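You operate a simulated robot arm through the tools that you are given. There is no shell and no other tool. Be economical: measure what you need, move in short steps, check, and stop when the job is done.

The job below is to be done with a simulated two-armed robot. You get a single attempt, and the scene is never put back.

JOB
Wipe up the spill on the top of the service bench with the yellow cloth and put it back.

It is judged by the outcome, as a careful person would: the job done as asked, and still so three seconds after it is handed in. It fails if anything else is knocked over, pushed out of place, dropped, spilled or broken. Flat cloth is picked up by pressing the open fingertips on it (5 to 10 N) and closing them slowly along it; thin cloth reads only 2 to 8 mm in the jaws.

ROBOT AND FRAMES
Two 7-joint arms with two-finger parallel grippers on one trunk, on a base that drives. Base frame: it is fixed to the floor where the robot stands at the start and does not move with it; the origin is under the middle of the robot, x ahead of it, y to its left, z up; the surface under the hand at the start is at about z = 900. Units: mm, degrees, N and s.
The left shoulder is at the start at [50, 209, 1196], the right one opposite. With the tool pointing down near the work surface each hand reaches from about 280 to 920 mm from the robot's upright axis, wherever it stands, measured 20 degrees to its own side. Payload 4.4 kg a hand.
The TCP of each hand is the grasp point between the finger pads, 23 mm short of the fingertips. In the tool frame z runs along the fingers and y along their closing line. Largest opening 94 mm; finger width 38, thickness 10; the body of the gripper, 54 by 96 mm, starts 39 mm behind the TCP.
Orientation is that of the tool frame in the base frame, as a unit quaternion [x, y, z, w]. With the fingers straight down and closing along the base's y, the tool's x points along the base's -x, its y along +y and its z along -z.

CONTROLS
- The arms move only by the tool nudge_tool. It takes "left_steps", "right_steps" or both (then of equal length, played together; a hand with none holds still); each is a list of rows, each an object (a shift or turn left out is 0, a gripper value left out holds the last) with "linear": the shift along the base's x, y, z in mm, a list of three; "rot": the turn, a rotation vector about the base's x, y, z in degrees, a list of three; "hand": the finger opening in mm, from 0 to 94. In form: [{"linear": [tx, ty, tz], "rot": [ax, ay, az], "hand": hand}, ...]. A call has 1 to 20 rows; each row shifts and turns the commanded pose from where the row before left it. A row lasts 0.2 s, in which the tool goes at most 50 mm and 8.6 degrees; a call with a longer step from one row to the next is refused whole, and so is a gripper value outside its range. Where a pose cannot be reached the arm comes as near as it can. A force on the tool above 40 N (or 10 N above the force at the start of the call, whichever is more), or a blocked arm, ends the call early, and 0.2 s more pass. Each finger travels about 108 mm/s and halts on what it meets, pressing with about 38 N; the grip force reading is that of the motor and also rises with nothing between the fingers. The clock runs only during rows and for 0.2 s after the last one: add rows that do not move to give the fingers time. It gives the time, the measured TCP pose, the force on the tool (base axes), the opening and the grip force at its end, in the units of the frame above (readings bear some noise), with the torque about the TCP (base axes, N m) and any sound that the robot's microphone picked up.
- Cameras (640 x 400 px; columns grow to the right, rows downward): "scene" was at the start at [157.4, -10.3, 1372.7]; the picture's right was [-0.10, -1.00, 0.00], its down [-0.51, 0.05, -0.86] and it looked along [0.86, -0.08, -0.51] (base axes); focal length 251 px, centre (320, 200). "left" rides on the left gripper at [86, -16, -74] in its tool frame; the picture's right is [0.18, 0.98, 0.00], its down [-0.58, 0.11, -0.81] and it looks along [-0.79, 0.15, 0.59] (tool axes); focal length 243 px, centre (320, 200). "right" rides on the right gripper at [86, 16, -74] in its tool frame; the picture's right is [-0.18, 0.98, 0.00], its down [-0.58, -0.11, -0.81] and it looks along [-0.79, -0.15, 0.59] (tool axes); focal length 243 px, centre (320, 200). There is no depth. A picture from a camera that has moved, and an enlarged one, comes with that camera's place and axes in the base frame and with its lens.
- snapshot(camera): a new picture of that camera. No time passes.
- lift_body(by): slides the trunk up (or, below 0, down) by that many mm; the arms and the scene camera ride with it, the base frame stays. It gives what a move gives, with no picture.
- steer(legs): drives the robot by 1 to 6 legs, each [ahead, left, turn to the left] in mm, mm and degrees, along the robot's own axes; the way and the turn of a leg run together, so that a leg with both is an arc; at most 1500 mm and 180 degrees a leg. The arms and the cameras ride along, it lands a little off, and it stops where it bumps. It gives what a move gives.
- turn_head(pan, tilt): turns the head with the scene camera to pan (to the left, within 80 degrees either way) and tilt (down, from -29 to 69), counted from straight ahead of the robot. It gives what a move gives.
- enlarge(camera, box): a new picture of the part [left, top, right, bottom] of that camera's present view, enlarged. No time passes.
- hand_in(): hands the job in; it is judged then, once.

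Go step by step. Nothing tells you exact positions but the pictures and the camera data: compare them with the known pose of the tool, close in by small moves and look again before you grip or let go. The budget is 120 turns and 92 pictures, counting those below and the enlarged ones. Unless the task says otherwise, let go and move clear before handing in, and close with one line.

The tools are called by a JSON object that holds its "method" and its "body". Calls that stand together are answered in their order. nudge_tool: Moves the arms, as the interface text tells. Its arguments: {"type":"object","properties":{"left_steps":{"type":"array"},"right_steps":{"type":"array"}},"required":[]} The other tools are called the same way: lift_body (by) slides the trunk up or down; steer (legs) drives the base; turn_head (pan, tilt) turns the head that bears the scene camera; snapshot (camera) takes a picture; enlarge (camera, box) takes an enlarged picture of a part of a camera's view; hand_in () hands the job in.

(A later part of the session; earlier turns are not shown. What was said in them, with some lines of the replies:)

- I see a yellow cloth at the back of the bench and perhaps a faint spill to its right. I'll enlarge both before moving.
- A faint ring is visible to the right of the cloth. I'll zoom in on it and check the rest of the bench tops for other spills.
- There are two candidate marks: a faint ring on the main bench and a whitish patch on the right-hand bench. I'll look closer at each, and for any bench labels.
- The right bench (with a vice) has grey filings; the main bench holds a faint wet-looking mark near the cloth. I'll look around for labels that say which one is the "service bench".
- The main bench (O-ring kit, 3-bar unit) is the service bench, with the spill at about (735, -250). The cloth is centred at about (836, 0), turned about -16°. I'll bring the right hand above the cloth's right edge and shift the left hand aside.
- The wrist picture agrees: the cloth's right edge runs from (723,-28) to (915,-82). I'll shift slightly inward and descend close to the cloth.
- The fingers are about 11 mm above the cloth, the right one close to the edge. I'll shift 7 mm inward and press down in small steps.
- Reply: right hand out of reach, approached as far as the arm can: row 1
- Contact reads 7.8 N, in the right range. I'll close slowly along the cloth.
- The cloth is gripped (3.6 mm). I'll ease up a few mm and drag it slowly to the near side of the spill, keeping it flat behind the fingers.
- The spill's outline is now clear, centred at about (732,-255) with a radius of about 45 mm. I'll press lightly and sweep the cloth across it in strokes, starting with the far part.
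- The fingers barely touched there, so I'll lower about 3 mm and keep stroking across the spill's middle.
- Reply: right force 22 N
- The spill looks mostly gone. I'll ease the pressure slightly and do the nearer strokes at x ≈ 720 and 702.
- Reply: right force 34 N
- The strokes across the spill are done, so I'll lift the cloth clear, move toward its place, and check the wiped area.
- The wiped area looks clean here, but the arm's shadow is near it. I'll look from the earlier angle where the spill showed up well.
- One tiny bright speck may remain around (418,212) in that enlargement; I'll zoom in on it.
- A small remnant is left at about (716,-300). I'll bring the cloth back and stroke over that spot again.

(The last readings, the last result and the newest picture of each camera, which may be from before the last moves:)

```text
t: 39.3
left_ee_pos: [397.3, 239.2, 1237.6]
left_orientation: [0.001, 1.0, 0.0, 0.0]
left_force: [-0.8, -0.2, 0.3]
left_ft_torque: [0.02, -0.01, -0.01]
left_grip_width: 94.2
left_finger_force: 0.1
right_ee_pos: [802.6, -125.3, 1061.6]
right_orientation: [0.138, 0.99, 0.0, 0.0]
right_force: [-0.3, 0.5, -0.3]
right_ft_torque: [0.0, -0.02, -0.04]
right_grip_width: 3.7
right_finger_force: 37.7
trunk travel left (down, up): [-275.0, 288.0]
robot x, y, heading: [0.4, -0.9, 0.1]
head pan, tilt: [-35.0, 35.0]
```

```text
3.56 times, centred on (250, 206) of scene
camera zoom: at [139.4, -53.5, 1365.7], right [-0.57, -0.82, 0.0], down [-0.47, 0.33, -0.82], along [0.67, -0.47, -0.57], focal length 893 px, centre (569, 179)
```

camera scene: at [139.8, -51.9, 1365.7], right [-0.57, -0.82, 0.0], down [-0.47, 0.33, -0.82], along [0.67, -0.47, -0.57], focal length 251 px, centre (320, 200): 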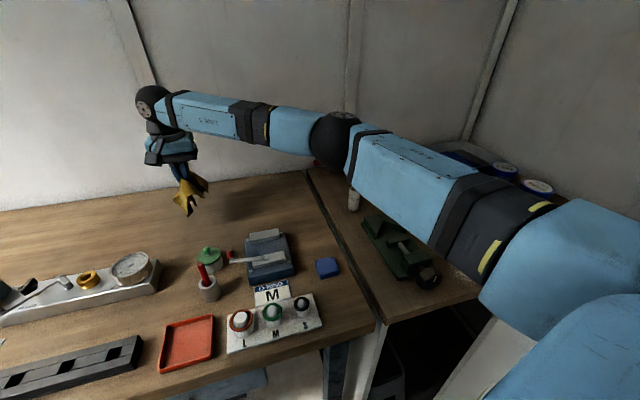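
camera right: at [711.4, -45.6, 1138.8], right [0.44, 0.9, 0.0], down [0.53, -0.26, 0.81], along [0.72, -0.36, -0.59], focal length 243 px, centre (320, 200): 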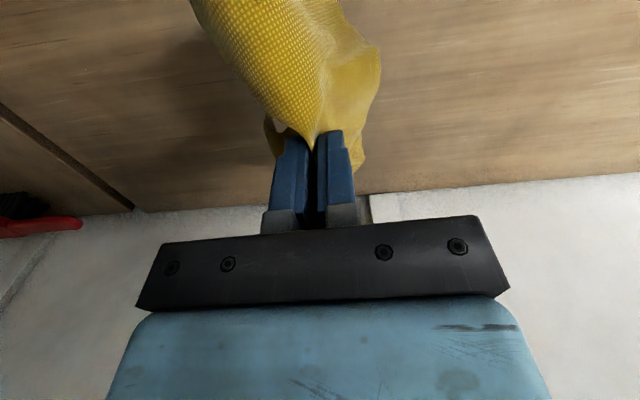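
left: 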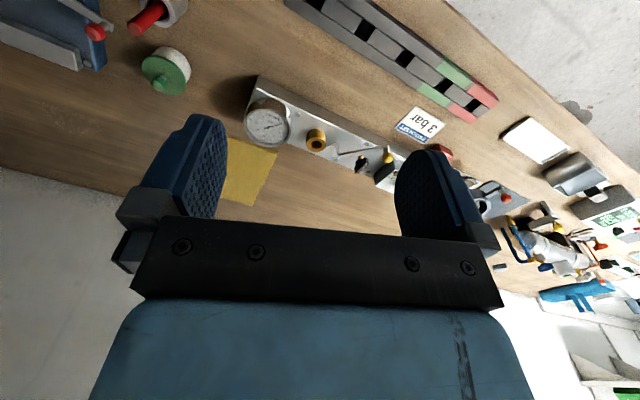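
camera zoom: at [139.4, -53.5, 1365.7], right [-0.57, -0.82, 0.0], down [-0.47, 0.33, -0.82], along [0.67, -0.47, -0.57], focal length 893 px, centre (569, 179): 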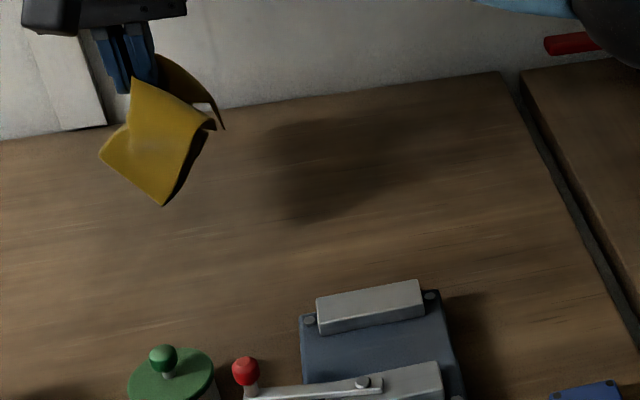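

The remnant is gone. To gain reach for laying the cloth back flat, I'll drive the base sideways to the left, parallel to the bench, with the cloth held high.

{"method": "steer", "body": {"legs": [[0, 170, 0]]}}

{"method": "turn_head", "body": {"pan": -18, "tilt": 40}}

{"method": "snapshot", "body": {"camera": "scene"}}

{"method": "snapshot", "body": {"camera": "right"}}

```text
t: 41.4
left_ee_pos: [397.0, 408.5, 1236.5]
left_orientation: [-0.001, 1.0, 0.0, 0.001]
left_force: [-0.5, 0.3, -0.3]
left_ft_torque: [-0.01, 0.02, 0.01]
left_grip_width: 94.2
left_finger_force: 0.1
right_ee_pos: [803.3, 43.9, 1064.4]
right_orientation: [0.137, 0.991, 0.0, 0.0]
right_force: [0.1, -0.8, -1.5]
right_ft_torque: [-0.03, -0.03, -0.01]
right_grip_width: 3.7
right_finger_force: 38.4
trunk travel left (down, up): [-275.0, 288.0]
robot x, y, heading: [0.1, 170.6, 0.1]
head pan, tilt: [-35.0, 35.0]
```

```text
t: 42.2
left_ee_pos: [398.3, 407.5, 1236.1]
left_orientation: [0.0, 1.0, 0.0, 0.0]
left_force: [0.8, 0.4, -0.2]
left_ft_torque: [0.01, 0.0, 0.0]
left_grip_width: 94.3
left_finger_force: 0.0
right_ee_pos: [803.3, 43.3, 1063.7]
right_orientation: [0.136, 0.991, 0.001, 0.0]
right_force: [-0.1, -0.8, -0.6]
right_ft_torque: [0.0, -0.01, -0.03]
right_grip_width: 3.6
right_finger_force: 38.1
trunk travel left (down, up): [-275.0, 288.0]
robot x, y, heading: [-2.1, 164.2, 0.2]
head pan, tilt: [-18.0, 40.0]
```

```text
54 pictures are left
camera scene: at [148.5, 139.6, 1358.2], right [-0.31, -0.95, 0.0], down [-0.61, 0.2, -0.77], along [0.73, -0.24, -0.64], focal length 251 px, centre (320, 200)
```

scene: 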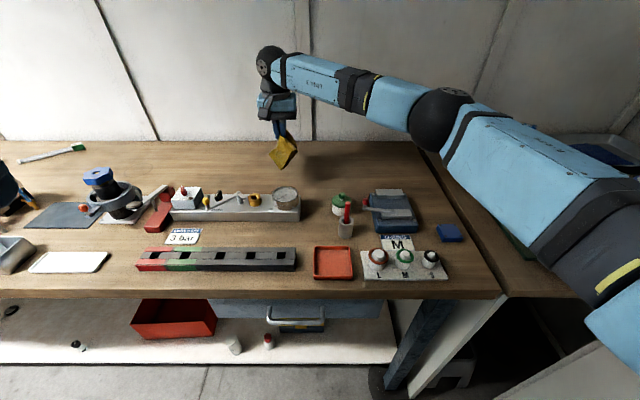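

```text
53 pictures are left
camera right: at [724.1, 81.0, 1137.1], right [0.44, 0.9, 0.0], down [0.53, -0.26, 0.81], along [0.72, -0.36, -0.59], focal length 243 px, centre (320, 200)
```

right: 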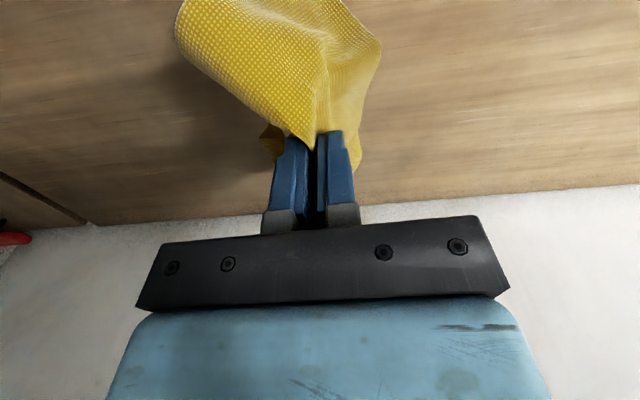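

I'm placed well to lay the cloth back. I'll go beyond its place on the left, lower it, and drag it right so it trails out flat.

{"method": "nudge_tool", "body": {"right_steps": [{"linear": [18, 22, 0]}, {"linear": [18, 22, 0]}, {"linear": [0, 0, -45]}, {"linear": [0, 0, -45]}, {"linear": [0, -3, -30]}, {"linear": [-1, -5, -10]}, {"linear": [-3, -10, -3]}, {}]}}

{"method": "snapshot", "body": {"camera": "right"}}

{"method": "enlarge", "body": {"camera": "scene", "box": [200, 80, 400, 205]}}

```text
t: 44.0
left_ee_pos: [395.3, 407.1, 1235.9]
left_orientation: [0.0, 1.0, 0.0, 0.0]
left_force: [-1.0, 0.4, -0.4]
left_ft_torque: [0.01, 0.03, 0.02]
left_grip_width: 94.0
left_finger_force: 0.1
right_ee_pos: [834.7, 66.9, 932.5]
right_orientation: [0.136, 0.991, 0.0, 0.001]
right_force: [0.9, 0.1, 4.9]
right_ft_torque: [-0.01, 0.04, 0.01]
right_grip_width: 3.5
right_finger_force: 37.7
trunk travel left (down, up): [-275.0, 288.0]
robot x, y, heading: [-2.3, 169.2, 0.0]
head pan, tilt: [-18.0, 40.0]
```

```text
52 pictures are left
camera right: at [756.3, 105.5, 1005.0], right [0.44, 0.9, 0.0], down [0.53, -0.26, 0.81], along [0.72, -0.36, -0.59], focal length 243 px, centre (320, 200)
```

right: 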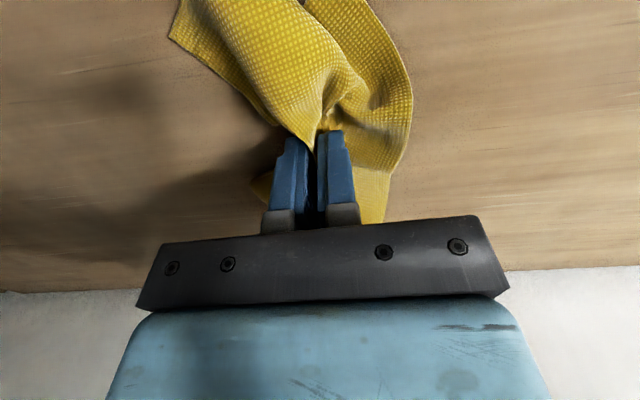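

```text
3.20 times, centred on (300, 142) of scene
camera zoom: at [147.8, 140.5, 1358.3], right [-0.31, -0.95, 0.0], down [-0.61, 0.2, -0.77], along [0.73, -0.24, -0.64], focal length 803 px, centre (384, 384)
```

zoom: 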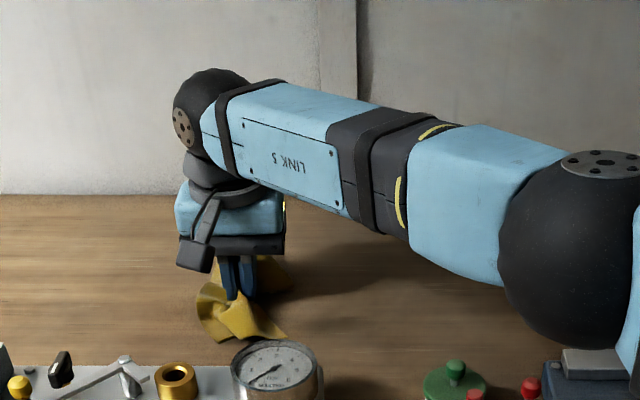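

The cloth is down on the bench. Now I'll drag it about 80 mm to the right to where its edge was.

{"method": "nudge_tool", "body": {"right_steps": [{"linear": [-3, -13, -2]}, {"linear": [-3, -14, 0]}, {"linear": [-3, -14, 0]}, {"linear": [-3, -14, 0]}, {"linear": [-3, -14, 0]}, {"linear": [-2, -12, 0]}, {}]}}

{"method": "snapshot", "body": {"camera": "right"}}

{"method": "enlarge", "body": {"camera": "scene", "box": [200, 80, 400, 205]}}

```text
t: 45.6
left_ee_pos: [396.8, 407.6, 1236.8]
left_orientation: [0.001, 1.0, -0.001, 0.001]
left_force: [-0.5, 0.4, -0.4]
left_ft_torque: [0.03, 0.01, 0.05]
left_grip_width: 94.2
left_finger_force: 0.0
right_ee_pos: [815.8, -9.5, 928.8]
right_orientation: [0.138, 0.99, 0.0, 0.001]
right_force: [0.3, 1.7, 10.2]
right_ft_torque: [0.01, -0.11, 0.0]
right_grip_width: 3.4
right_finger_force: 38.2
trunk travel left (down, up): [-275.0, 288.0]
robot x, y, heading: [-0.6, 166.1, 0.0]
head pan, tilt: [-18.0, 40.0]
```

```text
50 pictures are left
camera right: at [737.6, 27.0, 1002.3], right [0.44, 0.9, 0.0], down [0.53, -0.26, 0.81], along [0.72, -0.36, -0.59], focal length 243 px, centre (320, 200)
```

right: 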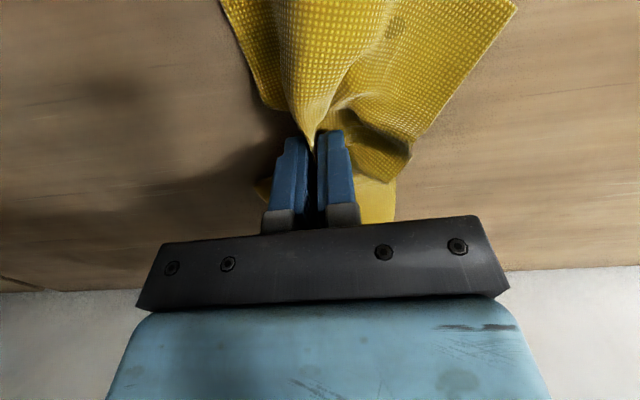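

```text
3.20 times, centred on (300, 142) of scene
camera zoom: at [147.1, 140.5, 1358.4], right [-0.31, -0.95, 0.0], down [-0.61, 0.2, -0.77], along [0.73, -0.24, -0.64], focal length 803 px, centre (384, 384)
```

zoom: 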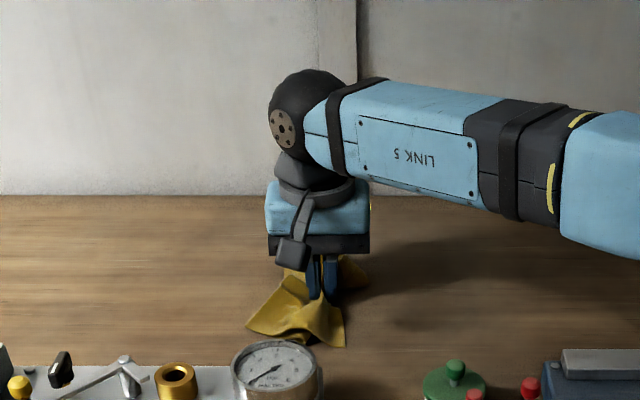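

The cloth is back in place and spread on the left side. I'll open the fingers slowly while lightly pressing to spread the ridge, then lift straight up.

{"method": "nudge_tool", "body": {"right_steps": [{"linear": [0, 0, -1], "hand": 8}, {"hand": 14}, {"hand": 20}, {"hand": 26}, {"hand": 32}, {"hand": 38}, {"hand": 44}, {"hand": 50}, {"hand": 56}, {}, {"linear": [0, 0, 15]}, {"linear": [0, 0, 35]}, {"linear": [0, 0, 45]}, {"linear": [0, 0, 45]}, {}]}}

{"method": "snapshot", "body": {"camera": "right"}}

{"method": "enlarge", "body": {"camera": "scene", "box": [200, 80, 400, 205]}}

```text
t: 48.8
left_ee_pos: [397.2, 407.5, 1236.1]
left_orientation: [0.0, 1.0, 0.0, 0.0]
left_force: [-0.2, -0.2, -0.6]
left_ft_torque: [-0.01, 0.01, -0.03]
left_grip_width: 94.5
left_finger_force: 0.1
right_ee_pos: [820.6, -9.4, 1069.6]
right_orientation: [0.138, 0.99, 0.0, 0.0]
right_force: [0.2, 0.5, 0.6]
right_ft_torque: [0.0, 0.01, -0.02]
right_grip_width: 55.9
right_finger_force: 0.1
trunk travel left (down, up): [-275.0, 288.0]
robot x, y, heading: [-1.5, 167.9, 0.1]
head pan, tilt: [-18.0, 40.0]
```

```text
48 pictures are left
camera right: at [742.3, 28.2, 1143.1], right [0.44, 0.9, 0.0], down [0.53, -0.26, 0.81], along [0.72, -0.36, -0.59], focal length 243 px, centre (320, 200)
```

right: 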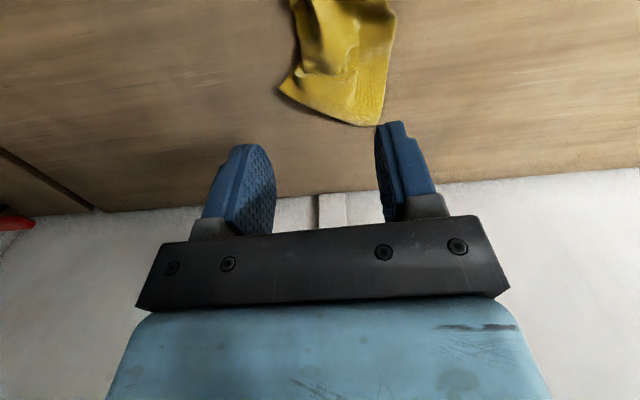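

```text
3.20 times, centred on (300, 142) of scene
camera zoom: at [149.1, 139.5, 1358.1], right [-0.31, -0.95, 0.0], down [-0.61, 0.2, -0.77], along [0.73, -0.24, -0.64], focal length 803 px, centre (384, 384)
```

zoom: 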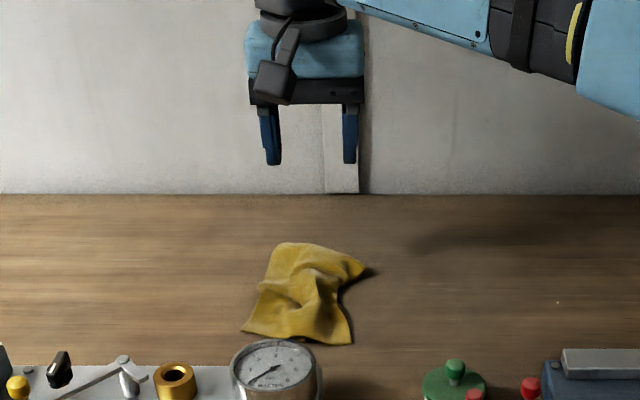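

The cloth lies back in its place, a bit wrinkled. A bright speck near (742,-241) may be leftover spill, so I'll check closely.

{"method": "enlarge", "body": {"camera": "scene", "box": [340, 150, 404, 190]}}

{"method": "turn_head", "body": {"pan": -30, "tilt": 35}}

{"method": "enlarge", "body": {"camera": "scene", "box": [200, 140, 400, 265]}}

```text
10.00 times, centred on (372, 170) of scene
camera zoom: at [149.1, 139.5, 1358.1], right [-0.31, -0.95, 0.0], down [-0.61, 0.2, -0.77], along [0.73, -0.24, -0.64], focal length 2511 px, centre (-200, 500)
```

zoom: 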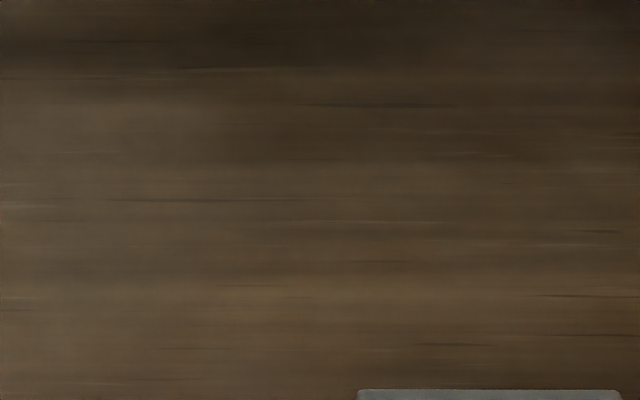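

```text
t: 49.6
left_ee_pos: [396.7, 408.5, 1235.7]
left_orientation: [0.0, 1.0, 0.0, 0.0]
left_force: [0.3, 0.6, -0.3]
left_ft_torque: [-0.02, -0.01, -0.07]
left_grip_width: 94.0
left_finger_force: 0.0
right_ee_pos: [820.6, -8.9, 1069.7]
right_orientation: [0.136, 0.991, 0.0, 0.0]
right_force: [0.4, -0.5, 0.6]
right_ft_torque: [-0.02, -0.03, -0.02]
right_grip_width: 56.0
right_finger_force: 0.0
trunk travel left (down, up): [-275.0, 288.0]
robot x, y, heading: [-1.0, 169.4, -0.0]
head pan, tilt: [-30.0, 35.0]
```

```text
3.20 times, centred on (300, 202) of scene
camera zoom: at [143.8, 122.1, 1365.7], right [-0.5, -0.87, 0.0], down [-0.5, 0.29, -0.82], along [0.71, -0.41, -0.57], focal length 803 px, centre (384, 192)
```

zoom: 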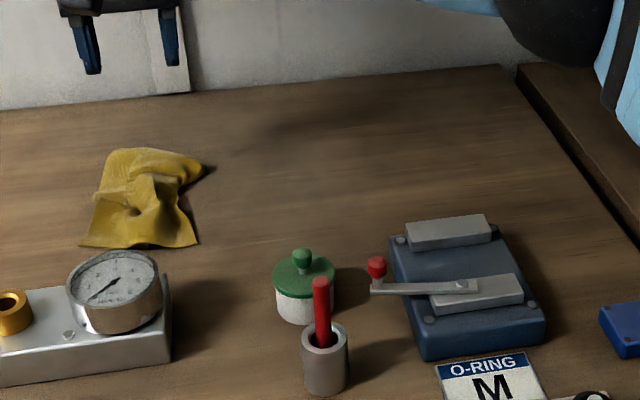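

No speck in the close-up, so it was image noise. The cloth's corners are within a few centimetres of where they were. I'll retract the right hand, viewing the wiped spot with the wrist camera on the way.

{"method": "nudge_tool", "body": {"right_steps": [{"linear": [-20, -20, 30]}, {"linear": [-25, -30, 30]}, {"linear": [-30, -35, 10]}, {"linear": [-30, -35, 0]}, {"linear": [-30, -35, 0]}, {"linear": [-30, -35, 0]}, {"linear": [-30, -35, 0]}, {"linear": [-30, 0, 0]}, {"linear": [-30, 0, 0]}, {}]}}

{"method": "snapshot", "body": {"camera": "right"}}

{"method": "snapshot", "body": {"camera": "scene"}}

{"method": "enlarge", "body": {"camera": "scene", "box": [220, 150, 380, 250]}}

```text
t: 51.8
left_ee_pos: [398.4, 407.8, 1236.5]
left_orientation: [-0.001, 1.0, 0.0, 0.0]
left_force: [0.0, 0.2, 0.7]
left_ft_torque: [0.01, -0.02, 0.02]
left_grip_width: 93.9
left_finger_force: 0.0
right_ee_pos: [564.6, -237.6, 1137.7]
right_orientation: [0.137, 0.991, 0.0, 0.0]
right_force: [0.1, 0.1, 0.2]
right_ft_torque: [0.01, -0.01, -0.01]
right_grip_width: 55.9
right_finger_force: 0.1
trunk travel left (down, up): [-275.0, 288.0]
robot x, y, heading: [1.5, 163.3, 0.1]
head pan, tilt: [-30.0, 35.0]
```

```text
44 pictures are left
camera right: at [486.5, -199.5, 1211.6], right [0.44, 0.9, 0.0], down [0.53, -0.26, 0.81], along [0.72, -0.36, -0.59], focal length 243 px, centre (320, 200)
```

right: 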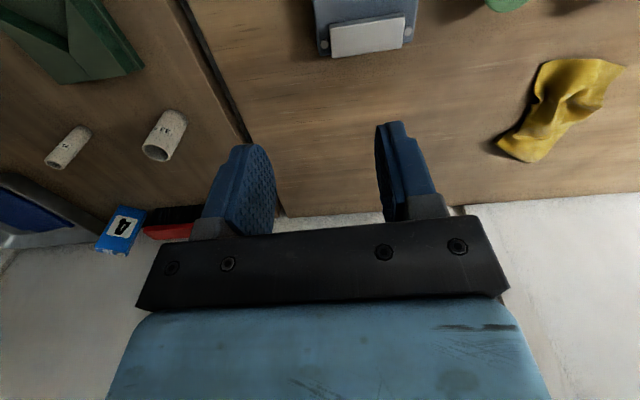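

```text
43 pictures are left
camera scene: at [144.6, 122.5, 1365.6], right [-0.5, -0.87, 0.0], down [-0.5, 0.29, -0.82], along [0.71, -0.41, -0.57], focal length 251 px, centre (320, 200)
```

scene: 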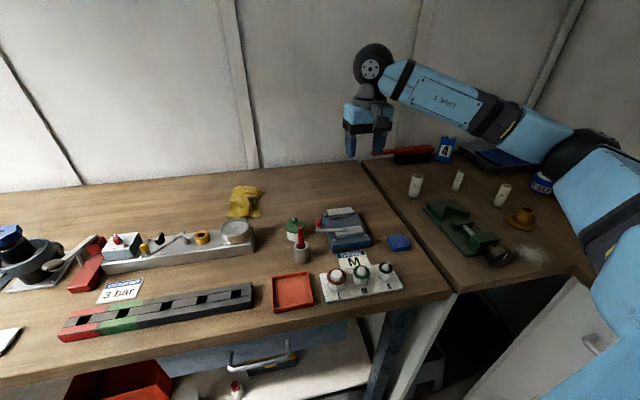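

```text
4.00 times, centred on (300, 200) of scene
camera zoom: at [144.6, 122.5, 1365.6], right [-0.5, -0.87, 0.0], down [-0.5, 0.29, -0.82], along [0.71, -0.41, -0.57], focal length 1004 px, centre (400, 200)
```

zoom: 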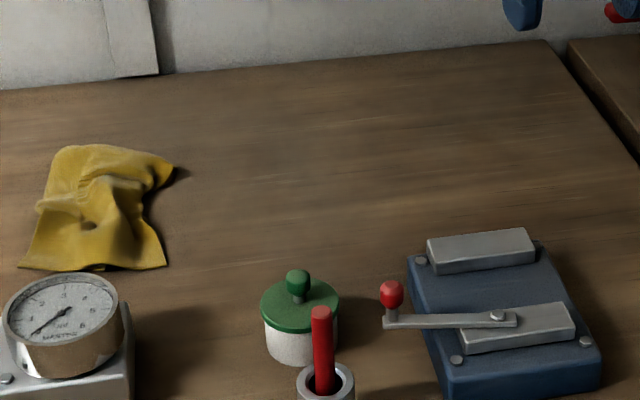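

The bench top is clean, the cloth is back in its place, nothing else has moved and the hands are clear. I'm handing in.

{"method": "hand_in", "body": {}}

```text
The job is handed in.
```

I wiped up the spill on the service bench with the yellow cloth and put the cloth back in its original spot, within a few centimetres and a bit wrinkled. The last pictures show no trace of the spill and nothing else moved. I took the main bench to be the service bench, so I left the grey filings on the vice bench alone.
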